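You operate a simulated robot arm through the tools that you are given. There is no shell and no other tool. Be economical: measure what you need, move in short steps, check, and stop when the job is done.

You run a simulated two-armed robot. Do the job below in one go: nothing can be reset, and whatever is moved stays where it is left.

TASK
Put the small plastic beaker from the long steel bench on the green taped patch and the MID plastic beaker on the cream dish. Pick up the box marked "liners" from the long steel bench with one hand, pass it to the other hand and put it on the shelf under the long white bench. Put the blue jar on the upper shelf of the long bench. Put the black tub labelled "pegs" from the open table on top of the gold plate there and the black tub that says "plugs" on top of the carton there. Put the orange block on top of the yellow carton on the long steel bench. Any order will do. Set down upright: plastic beaker, box, blue jar, black tub.

Only the result counts: the job must be done as asked and must still hold three seconds after the hand-in. Knocking over, shifting, dropping, spilling or breaking anything else fails it.

THE ROBOT
Two 7-joint arms with fingered hands on one trunk, on a base that drives. Base frame: it is fixed to the floor where the robot stands at the start and does not move with it; the origin is under the middle of the robot, x ahead of it, y to its left, z up; the surface under the hand at the start is at about z = 900. Readings come in mm, rad, newtons and seconds.
The left shoulder is at the start at [52, 174, 1093], the right one opposite. With the tool pointing down near the work surface each hand reaches from about 300 to 740 mm from the robot's upright axis, wherever it stands, measured 20 degrees to its own side. Places, roughly: black tub [-2250, -750, 1000]; blue jar (5x5x8 cm) [600, 900, 900]; carton [-2000, -1000, 1000]; cream box, purple box [500, -250, 1000]; cream dish (9x9x3 cm) [600, -600, 900]; green taped patch [-2900, -3300, 900]; orange block (9x5x3 cm) [-2200, -800, 900]; plastic beaker [500, 250, 1000]; plate (9x9x4 cm) [-2200, -1100, 900]; shelf under the long white bench [500, -1900, 200]; upper shelf of the long bench [500, 200, 500]; yellow carton [500, 750, 1000]. Payload 3.8 kg a hand.
Tool frame (each hand has its own): the origin (TCP) lies between the finger pads and is the grasp point; the fingertips stand 26 mm ahead of it; z points along the fingers, y is the line along which they close. The gripper opens to 132 mm. The gripper's body begins 73 mm behind the TCP. The gripper is a hand of 3 fingers: y runs from the thumb to the fingers, the wrist lies at [0, 0, -224] in the tool frame, and closing takes about 1.5 s.
Orientation is that of the tool frame in the base frame, as a unit quaternion [x, y, z, w]. With the fingers straight down and closing along the base's y, the tool's x points along the base's -x, its y along +y and its z along -z.

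THE INTERFACE
- The arms move only by the tool servo_tool. It takes "left_plan", "right_plan" or both (then of equal length, played together; a hand with none holds still); each is text: rows parted by semicolons, each of 6 numbers parted by spaces: the shift along the tool's x, y, z in units of 200 mm (1.0 is 200 mm), then the turn, a rotation vector about the tool's x, y, z in units of 90 degrees (1.0 is 90 degrees). In form: dx dy dz ax ay az; .... A call has 1 to 20 rows; each row is the pose to reach, as a shift and turn from the pose commanded when the call began, along the tool's axes at that moment. "left_gripper" and "right_gripper" are, for a hand that has rows, the finger opening in cm, from 0 to 13.2, set as the call begins (left out, the last holds). A call with a number of a shift or a turn outside -1 to 1 is refused whole. Rows are played at 5 a second. More than 50 mm and 0.15 rad between two rows, or a gripper value outside its range, and nothing of the call is played. A pose out of reach is approached as far as the arm can. The call stops where the force on the tool passes 40 N (or 10 N more than at its start, if that is more) or the arm is blocked; 0.2 s more then pass. The fingers move at their own pace (about 108 mm/s each) and stop on an object; they squeeze with about 24 N. The grip force told is the motor's: it shows also when the fingers shut on nothing. Time passes only in rows, and 0.2 s behind the last, so rows that repeat a pose let the fingers close. The reply holds the time, the measured pose of the TCP, the force on the tool along the base axes, the opening and the grip force, in the units named above and with some noise, with the torque about the TCP (base axes, N m) and any sound that the robot's microphone picked up.
- Cameras (640 x 400 px; columns grow to the right, rows downward): "scene" is now at [174.7, 0.5, 1035.9]; the picture's right is [-0.06, -1.00, 0.00], its down [0.15, -0.01, -0.99] and it looks along [0.99, -0.06, 0.15] (base axes); focal length 214 px, centre (320, 200). "left" rides on the left gripper at [-61, 3, -92] in its tool frame; the picture's right is [-0.05, -1.00, 0.00], its down [0.83, -0.04, -0.55] and it looks along [0.55, -0.03, 0.83] (tool axes); focal length 230 px, centre (320, 200). "right" rides on the right gripper at [62, 3, -92] in its tool frame; the picture's right is [-0.05, 1.00, 0.00], its down [-0.83, -0.04, -0.56] and it looks along [-0.55, -0.03, 0.83] (tool axes); focal length 230 px, centre (320, 200). There is no depth. A picture from a camera that has moved, and an enlarged one, comes with that camera's place and axes in the base frame and with its lens. The place of the scene camera against the robot may be out by one fixed shift of up to 25 mm in any direction.
- capture(camera): a new picture of that camera. It takes no simulated time.
- raise_lower(by): slides the trunk up (or, below 0, down) by that many mm; the arms and the scene camera ride with it, the base frame stays. It gives what a move gives, with no picture.
- drive_base(legs): drives the robot by 1 to 6 legs, each [ahead, left, turn to the left] in mm, mm and rad, along the robot's own axes; the way and the turn of a leg run together, so that a leg with both is an arc; at most 1500 mm and 3.142 rad a leg. The arms and the cameras ride along, it lands a little off, and it stops where it bumps. It gives what a move gives.
- curl_fingers(finger1, finger2, thumb_bend, hand): sets how far each is bent, from 0 (flat) to 1 (curled in); at 0.3 the hand is open as for a grip, at 0.7 the pads meet at the TCP. One left out holds its place. A second passes; each finger stops where it meets its share of the squeeze, and holds until it gets a number again. A gripper value or a shape takes the hand back. It gives what a move gives, with no picture; readings hold the bend of each and the force on the fingers (four entries, about 0 where the hand has none), thumb and palm.
- hand_shape(shape, hand): the hand has 3 fingers and takes this shape, open, in about a second: jaw (thumb against the fingers, like two jaws); tri (thumb and two fingers); tip (a fingertip pinch); poke (one finger out to press); point (the index stretched); flat (the hand flat); cup (the hand cupped); fist (a fist). The gripper value then closes the fingers along that shape, each until it touches; the sizes above hold for jaw. It gives what a move gives, with no picture.
- head_to(pan, tilt): turns the head with the scene camera to pan (to the left, within 1.047 rad either way) and tilt (down, from -0.506 to 1.204), counted from straight ahead of the robot. It gives what a move gives.
- enlarge(camera, box): a new picture of the part [left, top, right, bottom] of that camera's present view, enlarged. It takes no simulated time.
- sign_off(): hands the job in; it is judged then, once.

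Work in short steps. Places have to be worked out from the pictures, the camera data and where the tool is seen: move nearer, look again, correct. Check each grasp and each placing, and mend what went wrong. You have 217 turns and 208 pictures in all, those below and enlarged ones among them. Open the grippers and draw the arms clear of the work before you hand the job in, unless the task says otherwise; then end with one line.

The tools are called after ">>>" as name(argument=value, ...) on one line, values as JSON. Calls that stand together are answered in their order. servo_tool: Moves the arms, as the interface text tells. Its arguments: {"type":"object","properties":{"left_plan":{"type":"string"},"left_gripper":{"type":"number"},"right_plan":{"type":"string"},"right_gripper":{"type":"number"}},"required":[]} The other tools are called the same way: raise_lower (by) slides the trunk up or down; hand_shape (shape, hand) gives the hand a shape; curl_fingers (finger1, finger2, thumb_bend, hand) moves the fingers one by one; drive_base (legs) drives the base; head_to (pan, tilt) turns the head that bears the scene camera; capture (camera) takes a picture; enlarge (camera, box) takes an enlarged picture of a part of a camera's view; sign_off () hands the job in.

At the start:

```text
clock: 0.0
left_position: [534.9, 290.2, 1158.7]
left_tool_rot: [0.0, 1.0, 0.0, -0.001]
left_contact_force: [-0.5, 0.5, 0.2]
left_wrist_torque: [0.0, 0.01, -0.01]
left_opening: 131.9
left_gripper_force: 0.0
left_shape: jaw
left_bend: [0.3, 0.3, 0.3]
left_finger forces: [0.1, 0.1, 0.0, 0.1, 0.1, 0.1]
right_position: [432.3, -74.0, 1111.5]
right_tool_rot: [0.0, 1.0, 0.0, 0.0]
right_contact_force: [0.0, -0.3, -0.4]
right_wrist_torque: [0.03, -0.01, 0.01]
right_opening: 131.9
right_gripper_force: 0.0
right_shape: jaw
right_bend: [0.3, 0.3, 0.3]
right_finger forces: [0.0, 0.0, 0.1, 0.1, 0.0, 0.1]
trunk travel left (down, up): [-400.0, 82.0]
robot x, y, heading: [0.0, 1.6, 0.001]
head pan, tilt: [-0.065, -0.152]
```

scene: 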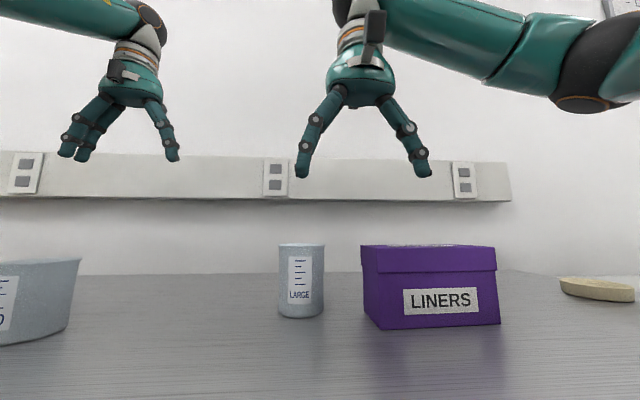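
right: 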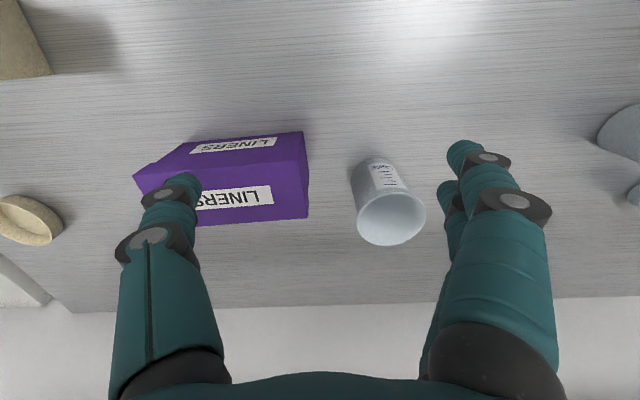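
left: 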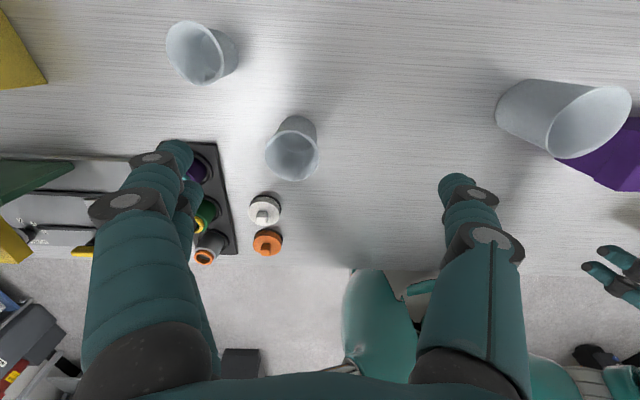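

I start by looking around with the head to the left, ahead-down and right to find everything on the steel bench.

>>> head_to(pan=0.7, tilt=0.5)

>>> capture(camera="scene")

>>> head_to(pan=-0.6, tilt=0.5)

>>> capture(camera="scene")

```text
clock: 1.1
left_position: [534.8, 289.7, 1159.4]
left_tool_rot: [0.0, 1.0, 0.0, -0.001]
left_contact_force: [-0.5, 0.5, -0.2]
left_wrist_torque: [0.0, 0.0, 0.0]
left_opening: 131.8
left_gripper_force: 0.1
left_shape: jaw
left_bend: [0.3, 0.3, 0.3]
left_finger forces: [0.0, 0.0, 0.0, 0.0, 0.0, 0.1]
right_position: [433.4, -74.1, 1111.5]
right_tool_rot: [0.001, 1.0, 0.0, 0.0]
right_contact_force: [-0.3, 0.4, 0.1]
right_wrist_torque: [0.0, 0.02, 0.01]
right_opening: 132.0
right_gripper_force: 0.0
right_shape: jaw
right_bend: [0.3, 0.3, 0.3]
right_finger forces: [0.0, 0.0, 0.0, 0.0, 0.1, 0.1]
trunk travel left (down, up): [-400.0, 82.0]
robot x, y, heading: [1.2, 2.6, 0.003]
head pan, tilt: [0.7, 0.499]
```

```text
204 pictures are left
camera scene: at [159.3, 64.5, 976.5], right [0.64, -0.77, 0.0], down [-0.37, -0.31, -0.88], along [0.67, 0.57, -0.48], focal length 214 px, centre (320, 200)
```

scene: 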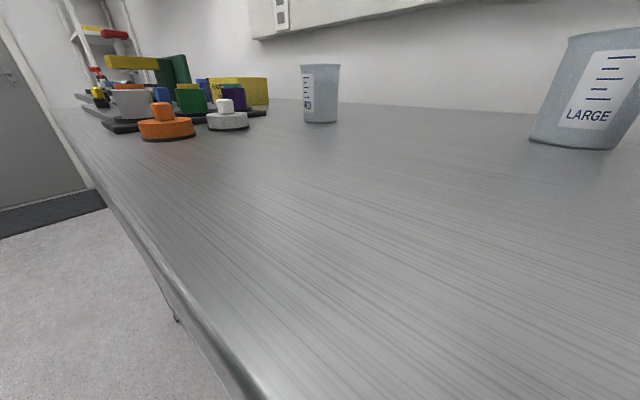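

```text
clock: 2.6
left_position: [535.1, 288.6, 1159.6]
left_tool_rot: [0.0, 1.0, 0.0, -0.001]
left_contact_force: [0.4, -0.3, -0.2]
left_wrist_torque: [0.03, -0.03, 0.03]
left_opening: 131.7
left_gripper_force: 0.1
left_shape: jaw
left_bend: [0.3, 0.3, 0.3]
left_finger forces: [0.0, 0.0, 0.0, 0.1, 0.0, 0.0]
right_position: [433.3, -74.4, 1112.6]
right_tool_rot: [0.0, 1.0, 0.0, 0.001]
right_contact_force: [0.1, 0.4, 0.0]
right_wrist_torque: [0.0, 0.03, 0.01]
right_opening: 131.9
right_gripper_force: 0.1
right_shape: jaw
right_bend: [0.3, 0.3, 0.3]
right_finger forces: [0.0, 0.0, 0.0, 0.1, 0.1, 0.0]
trunk travel left (down, up): [-400.0, 82.0]
robot x, y, heading: [-1.5, 2.5, -0.003]
head pan, tilt: [-0.6, 0.499]
```

```text
203 pictures are left
camera scene: at [164.8, -45.3, 976.4], right [-0.56, -0.83, 0.0], down [-0.4, 0.27, -0.88], along [0.72, -0.5, -0.48], focal length 214 px, centre (320, 200)
```

scene: 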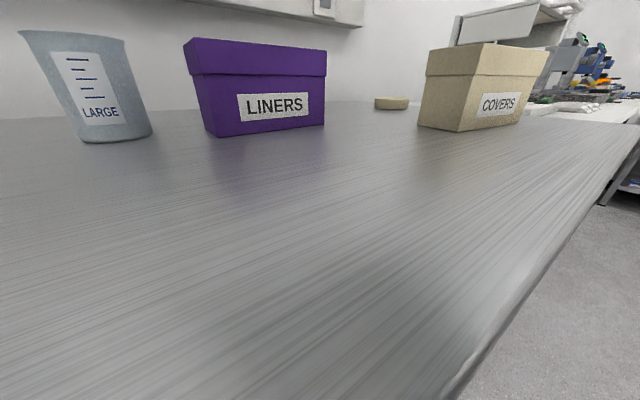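

The trunk goes up for a better overview; then I look left and further down to tell the beakers apart.

>>> raise_lower(by=82)

>>> head_to(pan=0.75, tilt=0.3)

>>> enlarge(camera="scene", box=[60, 60, 420, 285])

>>> capture(camera="left")

```text
clock: 3.8
left_position: [536.3, 289.4, 1238.3]
left_tool_rot: [0.0, 1.0, 0.0, -0.003]
left_contact_force: [0.3, -0.7, -0.7]
left_wrist_torque: [-0.03, 0.0, 0.0]
left_opening: 132.0
left_gripper_force: 0.2
left_shape: jaw
left_bend: [0.3, 0.3, 0.3]
left_finger forces: [0.0, 0.0, 0.1, 0.0, 0.1, 0.0]
right_position: [433.5, -74.8, 1192.8]
right_tool_rot: [-0.001, 1.0, 0.0, -0.002]
right_contact_force: [-0.4, -1.0, 0.1]
right_wrist_torque: [0.0, 0.03, -0.02]
right_opening: 131.8
right_gripper_force: 0.1
right_shape: jaw
right_bend: [0.3, 0.3, 0.3]
right_finger forces: [0.0, 0.1, 0.0, 0.0, 0.1, 0.0]
trunk travel left (down, up): [-482.0, 0.0]
robot x, y, heading: [0.2, 1.0, 0.001]
head pan, tilt: [-0.6, 0.499]
```

```text
clock: 5.3
left_position: [535.4, 288.7, 1240.8]
left_tool_rot: [0.0, 1.0, 0.0, 0.0]
left_contact_force: [-0.3, -0.2, 0.7]
left_wrist_torque: [0.01, -0.02, 0.01]
left_opening: 132.1
left_gripper_force: 0.1
left_shape: jaw
left_bend: [0.3, 0.3, 0.3]
left_finger forces: [0.1, 0.0, 0.1, 0.1, 0.1, 0.0]
right_position: [433.1, -74.8, 1193.0]
right_tool_rot: [0.0, 1.0, 0.0, 0.0]
right_contact_force: [-1.0, 0.0, 1.1]
right_wrist_torque: [0.01, -0.01, 0.01]
right_opening: 132.0
right_gripper_force: 0.1
right_shape: jaw
right_bend: [0.3, 0.3, 0.3]
right_finger forces: [0.1, 0.0, 0.0, 0.0, 0.1, 0.0]
trunk travel left (down, up): [-482.0, 0.0]
robot x, y, heading: [-2.9, 3.6, 0.003]
head pan, tilt: [0.75, 0.3]
```

```text
1.78 times, centred on (240, 172) of scene
camera zoom: at [167.5, 69.6, 1105.9], right [0.68, -0.73, 0.0], down [-0.22, -0.2, -0.96], along [0.7, 0.65, -0.3], focal length 381 px, centre (462, 249)
```

zoom: 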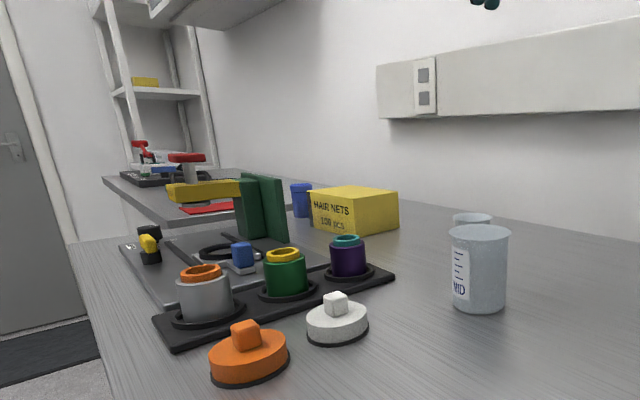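

```text
201 pictures are left
camera left: at [596.1, 292.3, 1333.3], right [0.05, -1.0, 0.0], down [-0.83, -0.04, 0.56], along [-0.56, -0.03, -0.83], focal length 230 px, centre (320, 200)
```

left: 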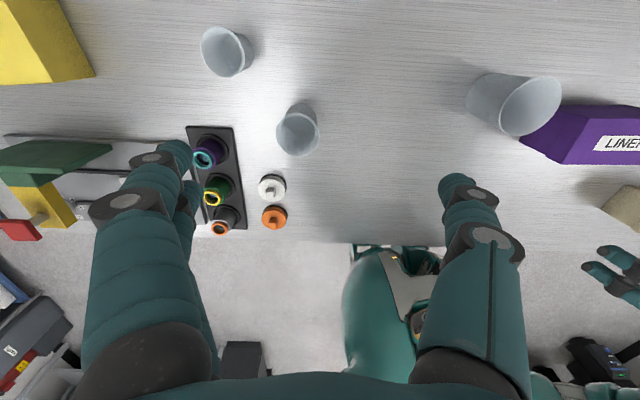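

The near beaker by the steel tray reads MID, with another behind it whose label is hidden. I drive left along the bench to see jar, carton and that beaker's label.

>>> drive_base(legs=[[0, 500, 0]])

>>> head_to(pan=0.0, tilt=0.45)

>>> capture(camera="scene")

>>> head_to(pan=0.9, tilt=0.35)

>>> capture(camera="scene")

```text
clock: 10.2
left_position: [535.3, 790.8, 1240.4]
left_tool_rot: [0.0, 1.0, 0.001, -0.001]
left_contact_force: [-0.6, 0.5, 1.0]
left_wrist_torque: [-0.02, -0.01, -0.04]
left_opening: 131.6
left_gripper_force: 0.0
left_shape: jaw
left_bend: [0.3, 0.3, 0.3]
left_finger forces: [0.0, 0.0, 0.0, 0.1, 0.0, 0.0]
right_position: [433.4, 428.7, 1194.5]
right_tool_rot: [0.001, 1.0, 0.0, -0.001]
right_contact_force: [0.4, 0.0, 0.7]
right_wrist_torque: [0.0, -0.02, -0.02]
right_opening: 132.1
right_gripper_force: 0.1
right_shape: jaw
right_bend: [0.3, 0.3, 0.3]
right_finger forces: [0.1, 0.1, 0.1, 0.0, 0.0, 0.1]
trunk travel left (down, up): [-482.0, 0.0]
robot x, y, heading: [-1.7, 505.3, 0.006]
head pan, tilt: [0.75, 0.3]
```

```text
clock: 11.3
left_position: [536.0, 792.7, 1239.9]
left_tool_rot: [0.0, 1.0, 0.001, -0.001]
left_contact_force: [-0.3, 0.1, 0.0]
left_wrist_torque: [-0.01, 0.0, 0.02]
left_opening: 131.8
left_gripper_force: 0.1
left_shape: jaw
left_bend: [0.3, 0.3, 0.3]
left_finger forces: [0.1, 0.1, 0.0, 0.1, 0.0, 0.1]
right_position: [433.5, 427.3, 1194.6]
right_tool_rot: [0.001, 1.0, 0.0, -0.001]
right_contact_force: [-0.1, -0.6, -0.4]
right_wrist_torque: [0.01, -0.02, -0.01]
right_opening: 131.9
right_gripper_force: 0.1
right_shape: jaw
right_bend: [0.3, 0.3, 0.3]
right_finger forces: [0.0, 0.0, 0.1, 0.0, 0.0, 0.0]
trunk travel left (down, up): [-482.0, 0.0]
robot x, y, heading: [0.6, 500.8, -0.002]
head pan, tilt: [0.0, 0.45]
```

```text
200 pictures are left
camera scene: at [191.4, 509.1, 1091.9], right [0.0, -1.0, 0.0], down [-0.44, 0.0, -0.9], along [0.9, 0.0, -0.44], focal length 214 px, centre (320, 200)
```

scene: 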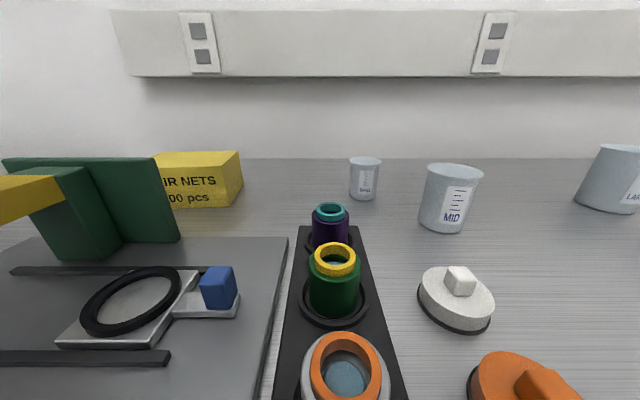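

```text
clock: 12.5
left_position: [535.9, 792.4, 1241.4]
left_tool_rot: [0.0, 1.0, 0.0, -0.001]
left_contact_force: [0.1, 0.7, 0.3]
left_wrist_torque: [-0.03, 0.01, -0.02]
left_opening: 131.9
left_gripper_force: 0.1
left_shape: jaw
left_bend: [0.3, 0.3, 0.3]
left_finger forces: [0.0, 0.0, 0.0, 0.0, 0.0, 0.1]
right_position: [433.9, 428.4, 1195.0]
right_tool_rot: [0.0, 1.0, 0.001, 0.0]
right_contact_force: [0.1, -0.6, -0.2]
right_wrist_torque: [0.01, 0.0, 0.0]
right_opening: 131.7
right_gripper_force: 0.0
right_shape: jaw
right_bend: [0.3, 0.3, 0.3]
right_finger forces: [0.0, 0.1, 0.1, 0.0, 0.0, 0.0]
trunk travel left (down, up): [-482.0, 0.0]
robot x, y, heading: [0.8, 502.4, 0.003]
head pan, tilt: [0.901, 0.351]
```

```text
199 pictures are left
camera scene: at [157.5, 581.9, 1101.1], right [0.78, -0.62, 0.0], down [-0.21, -0.27, -0.94], along [0.58, 0.73, -0.34], focal length 214 px, centre (320, 200)
```

scene: 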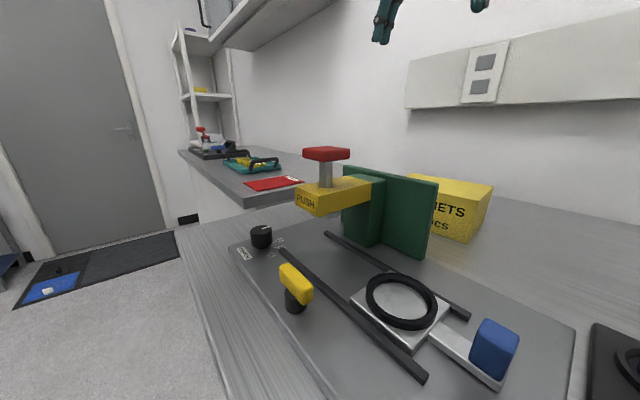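

Now the left wrist camera over the carton and jar area shows where the jar stands.

>>> capture(camera="left")

>>> capture(camera="right")

```text
198 pictures are left
camera left: at [596.9, 794.7, 1333.3], right [0.05, -1.0, 0.0], down [-0.83, -0.04, 0.56], along [-0.56, -0.03, -0.83], focal length 230 px, centre (320, 200)
```

left: 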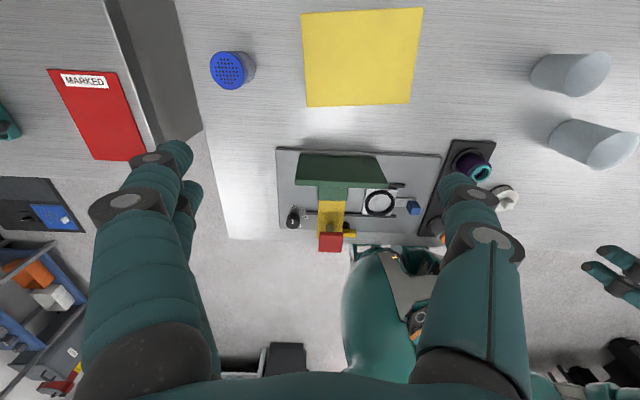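

```text
197 pictures are left
camera right: at [371.0, 432.4, 1286.1], right [0.05, 1.0, 0.0], down [0.83, -0.04, 0.56], along [0.55, -0.03, -0.83], focal length 230 px, centre (320, 200)
```

right: 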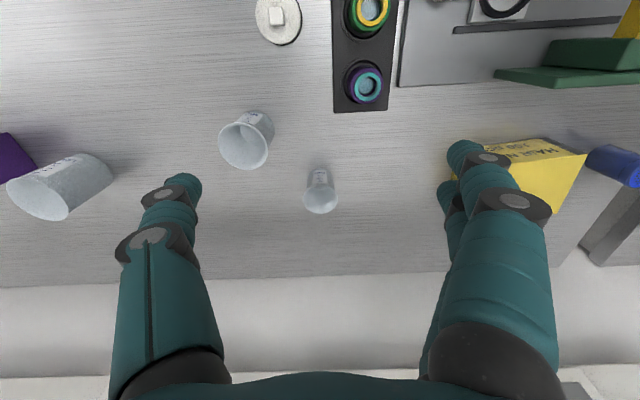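

The small beaker is at about (588,422), MID at (478,322), and the jar at about (562,912). I drive left to stand nearly in front of the jar, then shape the left hand pitched at 45° above it.

>>> drive_base(legs=[[0, 300, 0]])

>>> servo_tool(left_plan="0 0 0 0 -0.08 0; 0 0 0 0 -0.16 0; 0 0 0 0 -0.24 0; 0 0 0 0 -0.32 0; 0 0 0 0 -0.4 0; 0 0 0 0 -0.5 0; 0 0 0 0 -0.5 0", left_gripper=9)

>>> capture(camera="left")

```text
clock: 15.2
left_position: [535.4, 1032.0, 1240.6]
left_tool_rot: [0.003, 1.0, 0.0, -0.001]
left_contact_force: [-0.1, 0.5, 0.0]
left_wrist_torque: [0.0, 0.0, -0.01]
left_opening: 131.9
left_gripper_force: 0.0
left_shape: jaw
left_bend: [0.3, 0.3, 0.3]
left_finger forces: [0.0, 0.1, 0.0, 0.0, 0.0, 0.0]
right_position: [430.2, 668.7, 1193.1]
right_tool_rot: [0.004, 1.0, 0.0, 0.001]
right_contact_force: [-0.5, -0.3, 0.1]
right_wrist_torque: [0.01, 0.03, -0.01]
right_opening: 131.9
right_gripper_force: 0.1
right_shape: jaw
right_bend: [0.3, 0.3, 0.3]
right_finger forces: [0.1, 0.0, 0.0, 0.1, 0.1, 0.0]
trunk travel left (down, up): [-482.0, 0.0]
robot x, y, heading: [-0.6, 743.8, -0.012]
head pan, tilt: [0.901, 0.351]
stopped in leg 1: the robot was blocked; the commanded pose is now the measured one
```

```text
refused: row 6 steps farther than a row can; nothing moved
```

```text
196 pictures are left
camera left: at [597.4, 1034.3, 1333.1], right [0.05, -1.0, 0.0], down [-0.83, -0.04, 0.56], along [-0.56, -0.03, -0.83], focal length 230 px, centre (320, 200)
```

left: 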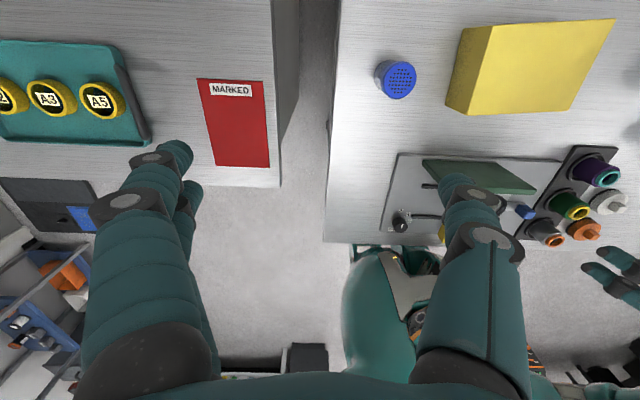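

The base bumped (a bench leg, likely) at y=744, which is close enough. Jar now estimated at (561,919). I pitch the left hand 45° in small row steps.

>>> servo_tool(left_plan="0 0 0 0 -0.08 0; 0 0 0 0 -0.16 0; 0 0 0 0 -0.24 0; 0 0 0 0 -0.32 0; 0 0 0 0 -0.41 0; 0 0 0 0 -0.5 0; 0 0 0 0 -0.5 0", left_gripper=9)

>>> capture(camera="left")

```text
clock: 16.9
left_position: [537.6, 1032.5, 1240.5]
left_tool_rot: [0.002, 0.924, -0.001, 0.383]
left_contact_force: [-0.5, -0.7, 0.3]
left_wrist_torque: [-0.03, 0.0, -0.02]
left_opening: 90.6
left_gripper_force: 0.0
left_shape: jaw
left_bend: [0.68, 0.68, 0.65]
left_finger forces: [0.0, 0.1, 0.1, 0.1, 0.0, 0.0]
right_position: [432.3, 669.4, 1192.0]
right_tool_rot: [0.004, 1.0, 0.001, 0.0]
right_contact_force: [0.2, -0.7, 0.3]
right_wrist_torque: [0.0, -0.04, -0.01]
right_opening: 132.0
right_gripper_force: 0.1
right_shape: jaw
right_bend: [0.3, 0.3, 0.3]
right_finger forces: [0.1, 0.1, 0.0, 0.0, 0.0, 0.1]
trunk travel left (down, up): [-482.0, 0.0]
robot x, y, heading: [0.6, 748.3, -0.005]
head pan, tilt: [0.901, 0.351]
```

```text
195 pictures are left
camera left: at [514.3, 1035.4, 1349.6], right [0.03, -1.0, 0.04], down [-0.98, -0.04, -0.2], along [0.2, -0.03, -0.98], focal length 230 px, centre (320, 200)
```

left: 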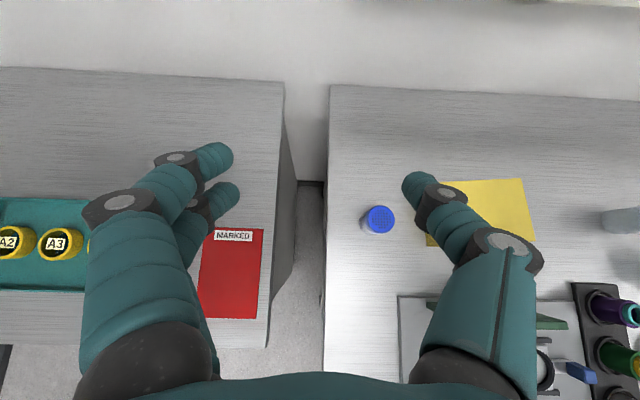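

Jar is at (563,919), carton's near side around y=810, so there is room. I move to a pre-grasp 120 mm back along the tool axis.

>>> servo_tool(left_plan="0.16 -0.095 0.09 0 0 0; 0.32 -0.19 0.18 0 0 0; 0.48 -0.285 0.27 0 0 0; 0.64 -0.38 0.36 0 0 0; 0.8 -0.47 0.45 0 0 0; 0.96 -0.565 0.545 0 0 0; 0.96 -0.565 0.545 0 0 0")

>>> capture(camera="left")

>>> capture(camera="scene")

```text
clock: 18.4
left_position: [474.6, 921.9, 1027.7]
left_tool_rot: [0.002, 0.924, -0.002, 0.383]
left_contact_force: [-0.3, -0.3, -0.5]
left_wrist_torque: [-0.04, 0.02, 0.02]
left_opening: 90.4
left_gripper_force: 0.1
left_shape: jaw
left_bend: [0.68, 0.68, 0.65]
left_finger forces: [0.1, 0.0, 0.1, 0.0, 0.1, 0.0]
right_position: [430.6, 670.2, 1192.8]
right_tool_rot: [0.004, 1.0, -0.001, 0.0]
right_contact_force: [0.2, -0.3, 0.8]
right_wrist_torque: [0.06, -0.02, 0.04]
right_opening: 131.7
right_gripper_force: 0.1
right_shape: jaw
right_bend: [0.3, 0.3, 0.3]
right_finger forces: [0.0, 0.1, 0.1, 0.1, 0.1, 0.0]
trunk travel left (down, up): [-482.0, 0.0]
robot x, y, heading: [0.6, 744.8, -0.006]
head pan, tilt: [0.901, 0.351]
```

```text
194 pictures are left
camera left: at [452.6, 924.6, 1137.5], right [0.03, -1.0, 0.04], down [-0.98, -0.04, -0.19], along [0.2, -0.03, -0.98], focal length 230 px, centre (320, 200)
```

left: 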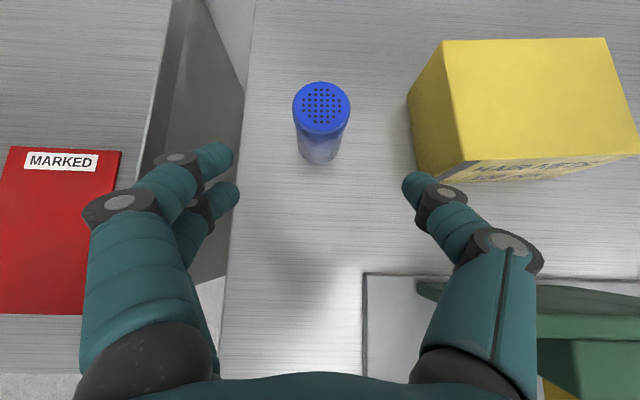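

```text
193 pictures are left
camera scene: at [156.4, 824.6, 1101.2], right [0.78, -0.63, 0.0], down [-0.22, -0.27, -0.94], along [0.59, 0.73, -0.34], focal length 214 px, centre (320, 200)
```

scene: 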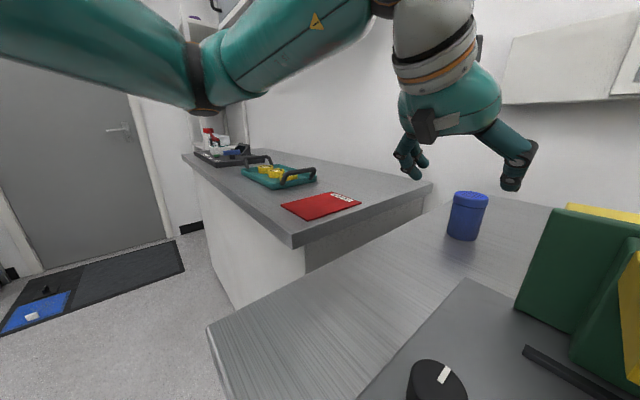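

The jar lines up with the hand axis. I advance 121 mm along the fingers and close.

>>> servo_tool(left_plan="0 0 0.15 0 0 0; 0 0 0.3 0 0 0; 0 0 0.45 0 0 0; 0 0 0.605 0 0 0; 0 0 0.605 0 0 0")

>>> capture(camera="left")

```text
clock: 19.6
left_position: [561.3, 919.1, 943.8]
left_tool_rot: [0.002, 0.924, -0.001, 0.382]
left_contact_force: [0.9, 0.3, 0.6]
left_wrist_torque: [0.01, 0.0, 0.01]
left_opening: 90.2
left_gripper_force: 0.0
left_shape: jaw
left_bend: [0.68, 0.68, 0.65]
left_finger forces: [0.0, 0.0, 0.1, 0.0, 0.0, 0.1]
right_position: [430.5, 670.0, 1194.8]
right_tool_rot: [0.004, 1.0, 0.0, 0.0]
right_contact_force: [0.7, 1.1, -0.2]
right_wrist_torque: [0.02, 0.0, -0.01]
right_opening: 132.0
right_gripper_force: 0.0
right_shape: jaw
right_bend: [0.3, 0.3, 0.3]
right_finger forces: [0.0, 0.0, 0.0, 0.0, 0.0, 0.1]
trunk travel left (down, up): [-482.0, 0.0]
robot x, y, heading: [1.5, 750.6, -0.004]
head pan, tilt: [0.901, 0.351]
```

```text
192 pictures are left
camera left: at [540.4, 922.9, 1052.3], right [0.03, -1.0, 0.04], down [-0.98, -0.04, -0.19], along [0.19, -0.03, -0.98], focal length 230 px, centre (320, 200)
```

left: 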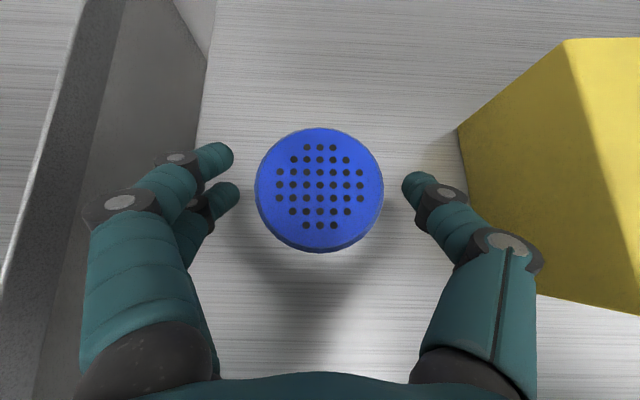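

Jar is between the fingers. Closing.

>>> servo_tool(left_plan="0 0 0 0 0 0; 0 0 0 0 0 0; 0 0 0 0 0 0; 0 0 0 0 0 0; 0 0 0 0 0 0; 0 0 0 0 0 0; 0 0 0 0 0 0; 0 0 0 0 0 0", left_gripper=0)

>>> servo_tool(left_plan="-0.1 0 -0.1 0 0 0; -0.25 0 -0.25 0 0 0; -0.4 0 -0.4 0 0 0; -0.55 0 -0.55 0 0 0; -0.55 0 -0.55 0 0 0")

>>> capture(camera="left")

```text
clock: 21.4
left_position: [561.8, 920.0, 943.8]
left_tool_rot: [0.003, 0.924, -0.003, 0.382]
left_contact_force: [1.4, -0.7, 2.1]
left_wrist_torque: [0.0, 0.04, 0.01]
left_opening: 28.2
left_gripper_force: 23.5
left_shape: jaw
left_bend: [0.73, 0.74, 0.71]
left_finger forces: [8.1, 11.2, 0.1, 0.0, 18.5, 0.1]
right_position: [431.3, 669.2, 1194.0]
right_tool_rot: [0.003, 1.0, 0.0, 0.0]
right_contact_force: [-0.2, -0.1, -0.6]
right_wrist_torque: [0.03, 0.03, 0.01]
right_opening: 132.1
right_gripper_force: 0.1
right_shape: jaw
right_bend: [0.3, 0.3, 0.3]
right_finger forces: [0.1, 0.0, 0.1, 0.1, 0.1, 0.1]
trunk travel left (down, up): [-482.0, 0.0]
robot x, y, heading: [2.1, 749.2, -0.006]
head pan, tilt: [0.901, 0.351]
```

```text
clock: 22.6
left_position: [561.5, 920.5, 1096.7]
left_tool_rot: [0.003, 0.925, -0.002, 0.381]
left_contact_force: [0.4, 0.6, -0.2]
left_wrist_torque: [-0.01, 0.02, 0.0]
left_opening: 15.7
left_gripper_force: 23.5
left_shape: jaw
left_bend: [0.75, 0.77, 0.75]
left_finger forces: [0.0, 0.1, 0.0, 0.0, 0.1, 0.0]
right_position: [431.2, 669.7, 1193.3]
right_tool_rot: [0.004, 1.0, -0.001, 0.0]
right_contact_force: [-0.1, -0.3, -0.7]
right_wrist_torque: [0.0, -0.04, -0.03]
right_opening: 132.0
right_gripper_force: 0.1
right_shape: jaw
right_bend: [0.3, 0.3, 0.3]
right_finger forces: [0.0, 0.0, 0.0, 0.1, 0.0, 0.1]
trunk travel left (down, up): [-482.0, 0.0]
robot x, y, heading: [-2.9, 747.4, -0.014]
head pan, tilt: [0.901, 0.351]
```

```text
191 pictures are left
camera left: at [540.3, 925.1, 1205.7], right [0.03, -1.0, 0.04], down [-0.98, -0.04, -0.19], along [0.19, -0.03, -0.98], focal length 230 px, centre (320, 200)
```

left: 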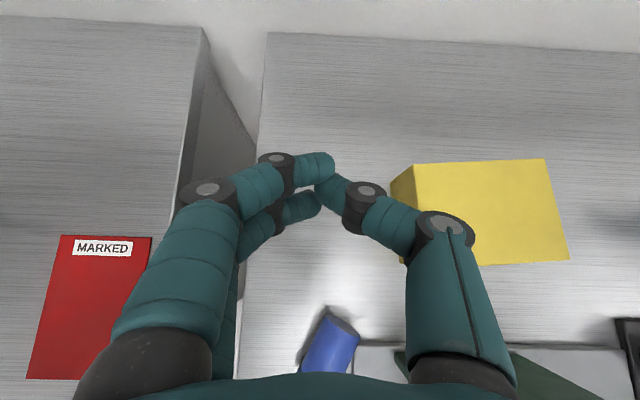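

The grip slipped out and the jar has toppled toward the robot. I look closer at how it lies.

>>> head_to(pan=0.4, tilt=0.6)

>>> capture(camera="scene")

>>> servo_tool(left_plan="-0.1 0.05 -0.1 0 0 0; -0.25 0.05 -0.35 0 0 0; -0.35 0.05 -0.55 0 0 0; -0.4 0.05 -0.7 0 0 0", left_gripper=13)

>>> capture(camera="left")

```text
clock: 23.6
left_position: [561.9, 921.7, 1096.8]
left_tool_rot: [0.002, 0.924, -0.002, 0.382]
left_contact_force: [-0.5, -0.2, 0.1]
left_wrist_torque: [0.03, -0.01, -0.04]
left_opening: 15.7
left_gripper_force: 24.4
left_shape: jaw
left_bend: [0.75, 0.77, 0.75]
left_finger forces: [0.1, 0.0, 0.0, 0.0, 0.0, 0.1]
right_position: [430.5, 668.7, 1193.3]
right_tool_rot: [0.004, 1.0, -0.001, 0.0]
right_contact_force: [0.2, 0.7, 0.0]
right_wrist_torque: [0.02, -0.01, -0.01]
right_opening: 131.8
right_gripper_force: 0.0
right_shape: jaw
right_bend: [0.3, 0.3, 0.3]
right_finger forces: [0.0, 0.1, 0.1, 0.1, 0.0, 0.0]
trunk travel left (down, up): [-482.0, 0.0]
robot x, y, heading: [-0.8, 748.8, -0.006]
head pan, tilt: [0.4, 0.6]
```

```text
190 pictures are left
camera scene: at [179.9, 785.8, 1078.4], right [0.38, -0.92, 0.0], down [-0.52, -0.22, -0.83], along [0.76, 0.32, -0.56], focal length 214 px, centre (320, 200)
```

scene: 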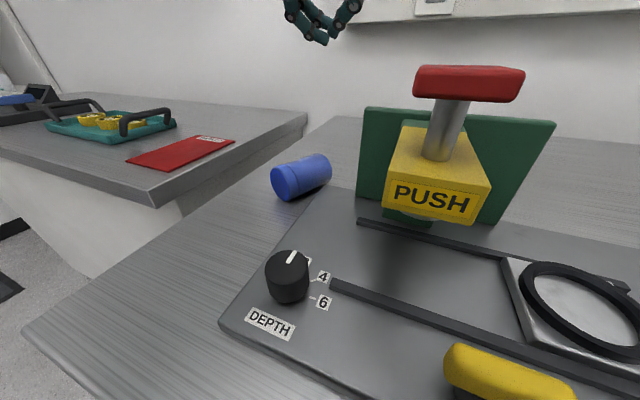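

```text
refused: row 2 steps farther than a row can; nothing moved
```

```text
189 pictures are left
camera left: at [540.0, 924.9, 1205.6], right [0.03, -1.0, 0.04], down [-0.98, -0.04, -0.19], along [0.19, -0.03, -0.98], focal length 230 px, centre (320, 200)
```

left: 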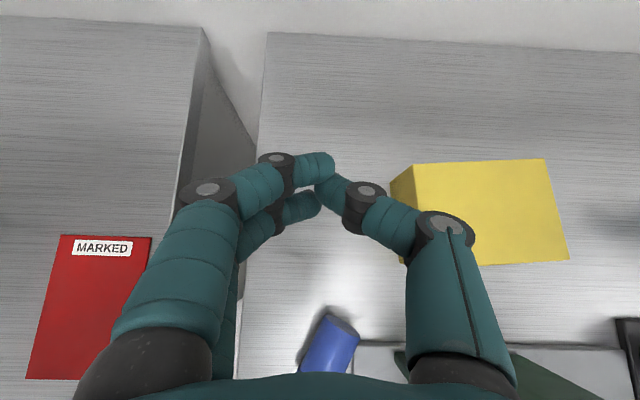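

I enlarge the lying jar to see which end faces where.

>>> enlarge(camera="scene", box=[240, 140, 360, 215])

>>> servo_tool(left_plan="-0.1 0.05 -0.1 0 0 0; -0.22 0.05 -0.25 0 0 0; -0.34 0.05 -0.4 0 0 0; -0.4 0.05 -0.6 0 0 0; -0.4 0.05 -0.8 0 0 0", left_gripper=13)

>>> capture(camera="left")

```text
5.33 times, centred on (300, 178) of scene
camera zoom: at [179.9, 785.8, 1078.4], right [0.38, -0.92, 0.0], down [-0.52, -0.22, -0.83], along [0.76, 0.32, -0.56], focal length 1144 px, centre (427, 320)
```

zoom: 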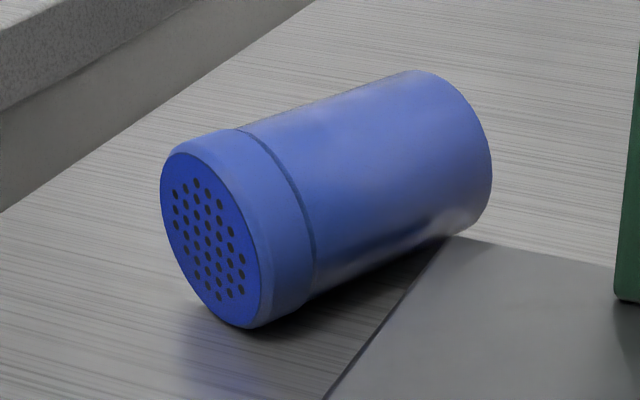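

```text
clock: 24.8
left_position: [502.3, 931.0, 1268.1]
left_tool_rot: [0.003, 0.924, -0.002, 0.382]
left_contact_force: [0.0, -0.2, -0.5]
left_wrist_torque: [0.02, -0.02, 0.0]
left_opening: 129.9
left_gripper_force: 0.0
left_shape: jaw
left_bend: [0.33, 0.33, 0.32]
left_finger forces: [0.1, 0.1, 0.0, 0.0, 0.1, 0.0]
right_position: [430.1, 669.8, 1194.6]
right_tool_rot: [0.004, 1.0, 0.0, 0.001]
right_contact_force: [-0.2, -0.3, -0.1]
right_wrist_torque: [0.0, -0.03, -0.03]
right_opening: 131.8
right_gripper_force: 0.0
right_shape: jaw
right_bend: [0.3, 0.3, 0.3]
right_finger forces: [0.0, 0.0, 0.1, 0.1, 0.0, 0.1]
trunk travel left (down, up): [-482.0, 0.0]
robot x, y, heading: [-3.5, 746.4, -0.012]
head pan, tilt: [0.4, 0.6]
```

```text
187 pictures are left
camera left: at [480.8, 933.1, 1377.1], right [0.03, -1.0, 0.04], down [-0.98, -0.04, -0.19], along [0.19, -0.03, -0.98], focal length 230 px, centre (320, 200)
```

left: 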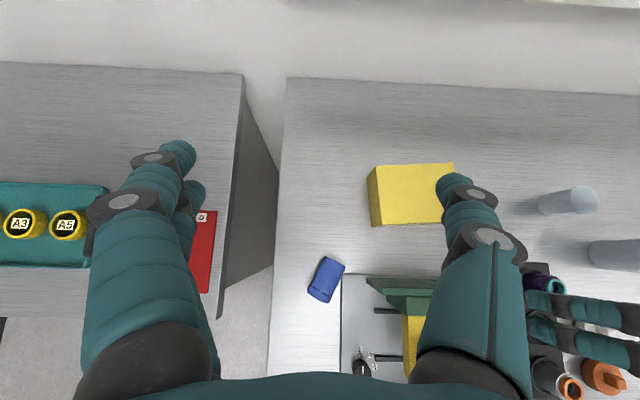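

The jar lies lid toward the robot. To right it I need to grip it tool-down with the hand turned almost half around, then swing the hand to point forward. I test the wrist's twist range in the air first.

>>> servo_tool(left_plan="0 0 0 0 0.09 0; 0 0 0 0 0.18 0; 0 0 0 0 0.27 0; 0 0 0 0 0.36 0; 0 0 0 0 0.45 0; 0 0 0 0 0.5 0")

>>> servo_tool(left_plan="0 0 0 0 0 -0.09; 0 0 0 0 0 -0.18; 0 0 0 0 0 -0.27; 0 0 0 0 0 -0.36; 0 0 0 0 0 -0.45; 0 0 0 0 0 -0.54; 0 0 0 0 0 -0.63; 0 0 0 0 0 -0.72; 0 0 0 0 0 -0.81; 0 0 0 0 0 -0.9; 0 0 0 0 0 -0.9; 0 0 0 0 0 -0.9")

>>> servo_tool(left_plan="0 0 0 0 0 -0.09; 0 0 0 0 0 -0.18; 0 0 0 0 0 -0.27; 0 0 0 0 0 -0.36; 0 0 0 0 0 -0.45; 0 0 0 0 0 -0.54; 0 0 0 0 0 -0.63; 0 0 0 0 0 -0.72; 0 0 0 0 0 -0.81; 0 0 0 0 0 -0.81")

>>> capture(camera="left")

```text
clock: 26.2
left_position: [507.4, 929.6, 1267.9]
left_tool_rot: [0.003, 1.0, -0.001, -0.001]
left_contact_force: [-0.1, 0.3, 0.1]
left_wrist_torque: [0.01, -0.02, -0.01]
left_opening: 130.0
left_gripper_force: 0.0
left_shape: jaw
left_bend: [0.33, 0.33, 0.32]
left_finger forces: [0.0, 0.0, 0.1, 0.1, 0.1, 0.1]
right_position: [430.7, 669.3, 1192.6]
right_tool_rot: [0.004, 1.0, 0.0, 0.0]
right_contact_force: [0.5, -0.3, -1.0]
right_wrist_torque: [0.0, 0.02, -0.01]
right_opening: 132.0
right_gripper_force: 0.1
right_shape: jaw
right_bend: [0.3, 0.3, 0.3]
right_finger forces: [0.0, 0.0, 0.1, 0.1, 0.1, 0.1]
trunk travel left (down, up): [-482.0, 0.0]
robot x, y, heading: [-7.3, 747.8, -0.008]
head pan, tilt: [0.4, 0.6]
```

```text
clock: 28.8
left_position: [506.8, 928.8, 1267.1]
left_tool_rot: [-0.648, 0.762, 0.0, -0.001]
left_contact_force: [0.3, -0.2, -0.8]
left_wrist_torque: [-0.01, -0.01, 0.02]
left_opening: 130.0
left_gripper_force: 0.0
left_shape: jaw
left_bend: [0.33, 0.33, 0.32]
left_finger forces: [0.1, 0.0, 0.0, 0.0, 0.0, 0.0]
right_position: [430.8, 669.4, 1194.2]
right_tool_rot: [0.003, 1.0, 0.0, 0.0]
right_contact_force: [0.4, -0.3, 0.2]
right_wrist_torque: [-0.02, 0.02, 0.03]
right_opening: 131.9
right_gripper_force: 0.0
right_shape: jaw
right_bend: [0.3, 0.3, 0.3]
right_finger forces: [0.1, 0.0, 0.0, 0.0, 0.0, 0.1]
trunk travel left (down, up): [-482.0, 0.0]
robot x, y, heading: [-5.9, 742.7, -0.005]
head pan, tilt: [0.4, 0.6]
```

```text
clock: 31.0
left_position: [506.4, 930.5, 1267.4]
left_tool_rot: [0.974, -0.227, -0.001, 0.001]
left_contact_force: [-0.1, -0.3, 0.4]
left_wrist_torque: [-0.02, -0.02, 0.01]
left_opening: 130.2
left_gripper_force: 0.0
left_shape: jaw
left_bend: [0.33, 0.33, 0.32]
left_finger forces: [0.0, 0.0, 0.0, 0.0, 0.0, 0.0]
right_position: [430.7, 669.8, 1193.2]
right_tool_rot: [0.004, 1.0, 0.0, 0.0]
right_contact_force: [-0.4, 0.0, 0.2]
right_wrist_torque: [0.04, -0.01, -0.01]
right_opening: 132.0
right_gripper_force: 0.0
right_shape: jaw
right_bend: [0.3, 0.3, 0.3]
right_finger forces: [0.0, 0.0, 0.1, 0.0, 0.1, 0.1]
trunk travel left (down, up): [-482.0, 0.0]
robot x, y, heading: [0.6, 747.5, -0.006]
head pan, tilt: [0.4, 0.6]
```

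```text
186 pictures are left
camera left: at [449.3, 954.2, 1360.0], right [0.4, 0.92, 0.0], down [0.76, -0.33, 0.55], along [0.51, -0.22, -0.83], focal length 230 px, centre (320, 200)
```

left: 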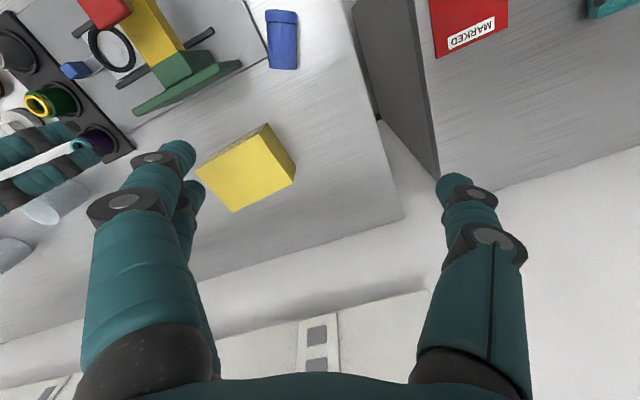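

The twist works fully. The jar axis now matches the tool's x-axis; jar centre ≈ (421,903,925). I move down toward it, leaning the hand 20° away from the green plate.

>>> servo_tool(left_plan="-0.07 0.02 0.18 -0.04 0 0; -0.14 0.04 0.36 -0.08 0 0; -0.21 0.06 0.54 -0.12 0 0; -0.28 0.08 0.7 -0.16 0 0; -0.33 0.1 0.85 -0.2 0 0; -0.374 0.112 0.95 -0.222 0 0; -0.374 0.112 0.95 -0.222 0 0", left_gripper=8)

>>> capture(camera="left")

>>> capture(camera="scene")

```text
clock: 32.6
left_position: [429.5, 943.0, 1077.2]
left_tool_rot: [0.959, -0.225, -0.04, 0.17]
left_contact_force: [-0.1, -0.2, -0.4]
left_wrist_torque: [-0.04, 0.02, -0.01]
left_opening: 80.1
left_gripper_force: 0.1
left_shape: jaw
left_bend: [0.71, 0.71, 0.71]
left_finger forces: [0.1, 0.1, 0.1, 0.1, 0.0, 0.1]
right_position: [431.1, 669.7, 1193.6]
right_tool_rot: [0.003, 1.0, 0.0, 0.001]
right_contact_force: [-0.2, -0.2, 0.0]
right_wrist_torque: [0.01, -0.02, 0.01]
right_opening: 132.0
right_gripper_force: 0.0
right_shape: jaw
right_bend: [0.3, 0.3, 0.3]
right_finger forces: [0.0, 0.1, 0.0, 0.0, 0.0, 0.0]
trunk travel left (down, up): [-482.0, 0.0]
robot x, y, heading: [-0.2, 747.3, -0.01]
head pan, tilt: [0.4, 0.6]
```

```text
185 pictures are left
camera left: at [386.3, 995.6, 1165.4], right [0.37, 0.86, -0.34], down [0.85, -0.16, 0.51], along [0.38, -0.48, -0.79], focal length 230 px, centre (320, 200)
```

left: 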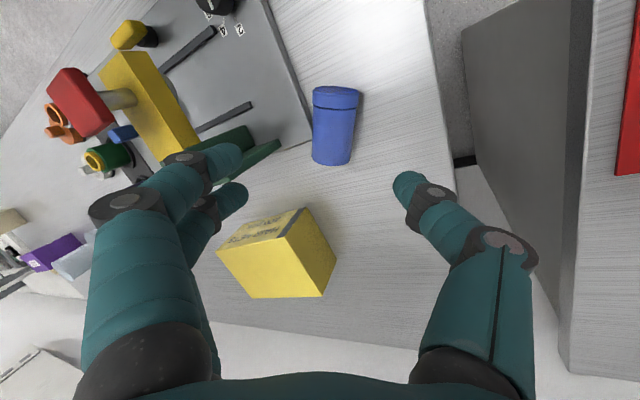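

```text
184 pictures are left
camera scene: at [179.9, 785.5, 1078.4], right [0.38, -0.92, 0.0], down [-0.52, -0.22, -0.83], along [0.76, 0.31, -0.56], focal length 214 px, centre (320, 200)
```

scene: 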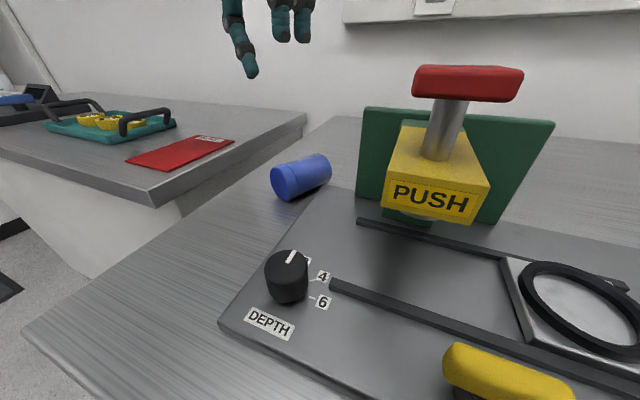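

Jar centre confirmed at (419,902). I descend most of the way, then check.

>>> servo_tool(left_plan="0 -0.03 0.12 0 0 0; 0 -0.05 0.24 0 0 0; 0 -0.07 0.36 0 0 0; 0 -0.07 0.45 0 0 0; 0 -0.07 0.45 0 0 0")

>>> capture(camera="left")

```text
clock: 33.8
left_position: [421.7, 927.7, 987.6]
left_tool_rot: [0.959, -0.224, -0.04, 0.169]
left_contact_force: [0.1, -0.1, 0.1]
left_wrist_torque: [-0.01, -0.04, 0.0]
left_opening: 80.2
left_gripper_force: 0.0
left_shape: jaw
left_bend: [0.71, 0.71, 0.71]
left_finger forces: [0.1, 0.0, 0.1, 0.1, 0.0, 0.0]
right_position: [430.5, 669.6, 1194.3]
right_tool_rot: [0.003, 1.0, 0.0, 0.0]
right_contact_force: [0.7, 0.4, -0.2]
right_wrist_torque: [-0.01, 0.03, -0.02]
right_opening: 131.9
right_gripper_force: 0.0
right_shape: jaw
right_bend: [0.3, 0.3, 0.3]
right_finger forces: [0.0, 0.0, 0.0, 0.0, 0.0, 0.1]
trunk travel left (down, up): [-482.0, 0.0]
robot x, y, heading: [2.6, 747.0, -0.008]
head pan, tilt: [0.4, 0.6]
```

```text
183 pictures are left
camera left: at [378.6, 980.1, 1075.5], right [0.37, 0.86, -0.34], down [0.85, -0.16, 0.51], along [0.38, -0.48, -0.79], focal length 230 px, centre (320, 200)
```

left: 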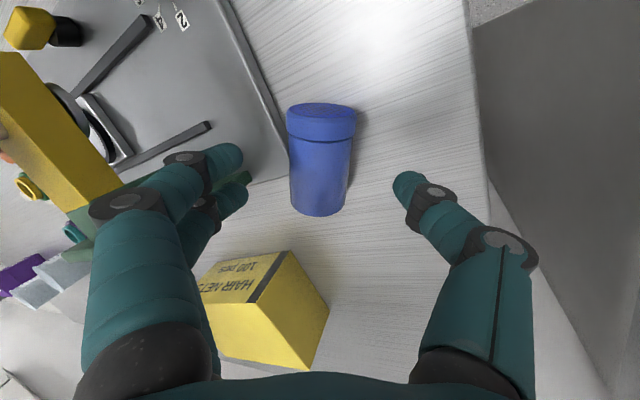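

Jar is centred between thumb and fingers. Descend the last 50 mm and close.

>>> servo_tool(left_plan="0 0 0.07 0 0 0; 0 0 0.14 0 0 0; 0 0 0.2 0 0 0; 0 0 0.25 0 0 0; 0 0 0.25 0 0 0")

>>> capture(camera="left")

>>> capture(camera="scene")

```text
clock: 35.0
left_position: [414.2, 911.7, 942.8]
left_tool_rot: [0.959, -0.225, -0.04, 0.17]
left_contact_force: [0.2, 2.4, 8.3]
left_wrist_torque: [0.41, -0.15, 0.04]
left_opening: 79.9
left_gripper_force: 0.2
left_shape: jaw
left_bend: [0.71, 0.71, 0.71]
left_finger forces: [0.0, 0.1, 0.0, 0.0, 8.5, 0.0]
right_position: [430.3, 669.7, 1193.7]
right_tool_rot: [0.003, 1.0, 0.0, 0.0]
right_contact_force: [-0.3, 0.0, 0.5]
right_wrist_torque: [0.0, -0.03, 0.0]
right_opening: 132.1
right_gripper_force: 0.0
right_shape: jaw
right_bend: [0.3, 0.3, 0.3]
right_finger forces: [0.0, 0.1, 0.0, 0.0, 0.1, 0.0]
trunk travel left (down, up): [-482.0, 0.0]
robot x, y, heading: [-5.5, 747.3, -0.006]
head pan, tilt: [0.4, 0.6]
```

```text
182 pictures are left
camera left: at [371.1, 964.8, 1030.7], right [0.37, 0.86, -0.34], down [0.85, -0.16, 0.51], along [0.38, -0.48, -0.79], focal length 230 px, centre (320, 200)
```

left: 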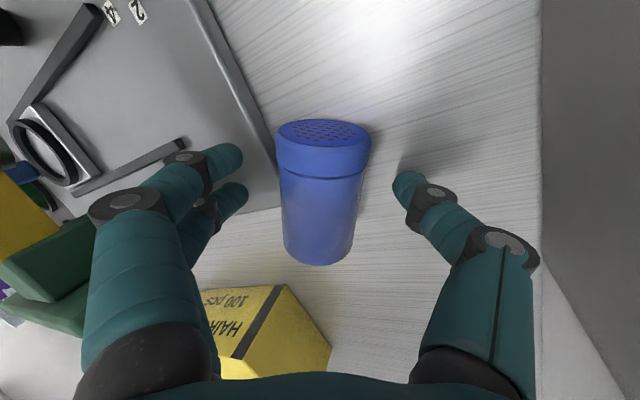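

```text
181 pictures are left
camera scene: at [179.5, 785.7, 1078.7], right [0.38, -0.92, 0.0], down [-0.52, -0.22, -0.83], along [0.76, 0.31, -0.56], focal length 214 px, centre (320, 200)
```

scene: 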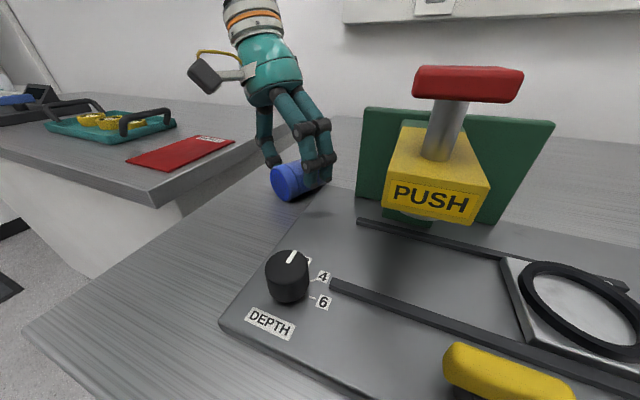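

The thumb lightly touches the bench. I back off 3 mm and close.

>>> servo_tool(left_plan="0 0 -0.015 0 0 0; 0 0 -0.015 0 0 0; 0 0 -0.015 0 0 0; 0 0 -0.015 0 0 0; 0 0 -0.015 0 0 0; 0 0 -0.015 0 0 0; 0 0 -0.015 0 0 0; 0 0 -0.015 0 0 0; 0 0 -0.015 0 0 0", left_gripper=0)

>>> capture(camera="left")

```text
clock: 37.0
left_position: [414.6, 913.8, 943.0]
left_tool_rot: [0.959, -0.225, -0.041, 0.17]
left_contact_force: [0.3, -0.4, 0.8]
left_wrist_torque: [0.01, 0.03, -0.01]
left_opening: 42.4
left_gripper_force: 24.0
left_shape: jaw
left_bend: [0.71, 0.71, 0.71]
left_finger forces: [10.4, 10.3, 0.0, 0.0, 21.2, 0.1]
right_position: [430.8, 669.2, 1193.2]
right_tool_rot: [0.004, 1.0, 0.0, 0.0]
right_contact_force: [-0.6, 0.1, -0.5]
right_wrist_torque: [0.04, 0.02, 0.0]
right_opening: 131.8
right_gripper_force: 0.1
right_shape: jaw
right_bend: [0.3, 0.3, 0.3]
right_finger forces: [0.0, 0.1, 0.1, 0.0, 0.0, 0.0]
trunk travel left (down, up): [-482.0, 0.0]
robot x, y, heading: [-2.4, 748.7, -0.005]
head pan, tilt: [0.4, 0.6]
```

```text
180 pictures are left
camera left: at [371.7, 965.8, 1031.8], right [0.37, 0.86, -0.34], down [0.85, -0.16, 0.51], along [0.38, -0.48, -0.79], focal length 230 px, centre (320, 200)
```

left: 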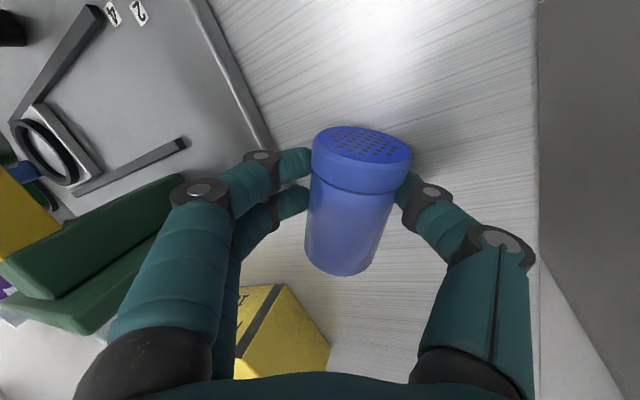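

Firm grip just under the lid (42 mm). Lift straight up 150 mm and check.

>>> servo_tool(left_plan="0 0.03 -0.08 0 0 0; 0 0.08 -0.22 0 0 0; 0 0.14 -0.38 0 0 0; 0 0.2 -0.54 0 0 0; 0 0.258 -0.705 0 0 0; 0 0.258 -0.705 0 0 0")

>>> capture(camera="left")

```text
clock: 38.4
left_position: [413.5, 910.4, 1092.9]
left_tool_rot: [0.959, -0.224, -0.041, 0.17]
left_contact_force: [-0.4, 0.3, -1.2]
left_wrist_torque: [-0.02, 0.03, -0.03]
left_opening: 42.2
left_gripper_force: 23.8
left_shape: jaw
left_bend: [0.71, 0.71, 0.71]
left_finger forces: [10.4, 10.3, 0.1, 0.0, 21.2, 0.0]
right_position: [432.0, 669.5, 1192.7]
right_tool_rot: [0.004, 1.0, 0.0, 0.0]
right_contact_force: [-0.5, -0.1, -0.3]
right_wrist_torque: [0.01, 0.0, 0.02]
right_opening: 131.6
right_gripper_force: 0.0
right_shape: jaw
right_bend: [0.3, 0.3, 0.3]
right_finger forces: [0.0, 0.0, 0.0, 0.1, 0.0, 0.0]
trunk travel left (down, up): [-482.0, 0.0]
robot x, y, heading: [-4.5, 745.6, -0.003]
head pan, tilt: [0.4, 0.6]
```

```text
179 pictures are left
camera left: at [371.1, 964.1, 1182.2], right [0.37, 0.86, -0.34], down [0.85, -0.16, 0.51], along [0.38, -0.48, -0.79], focal length 230 px, centre (320, 200)
```

left: 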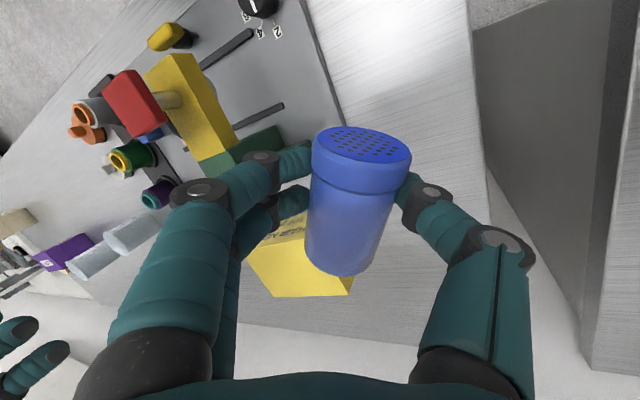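

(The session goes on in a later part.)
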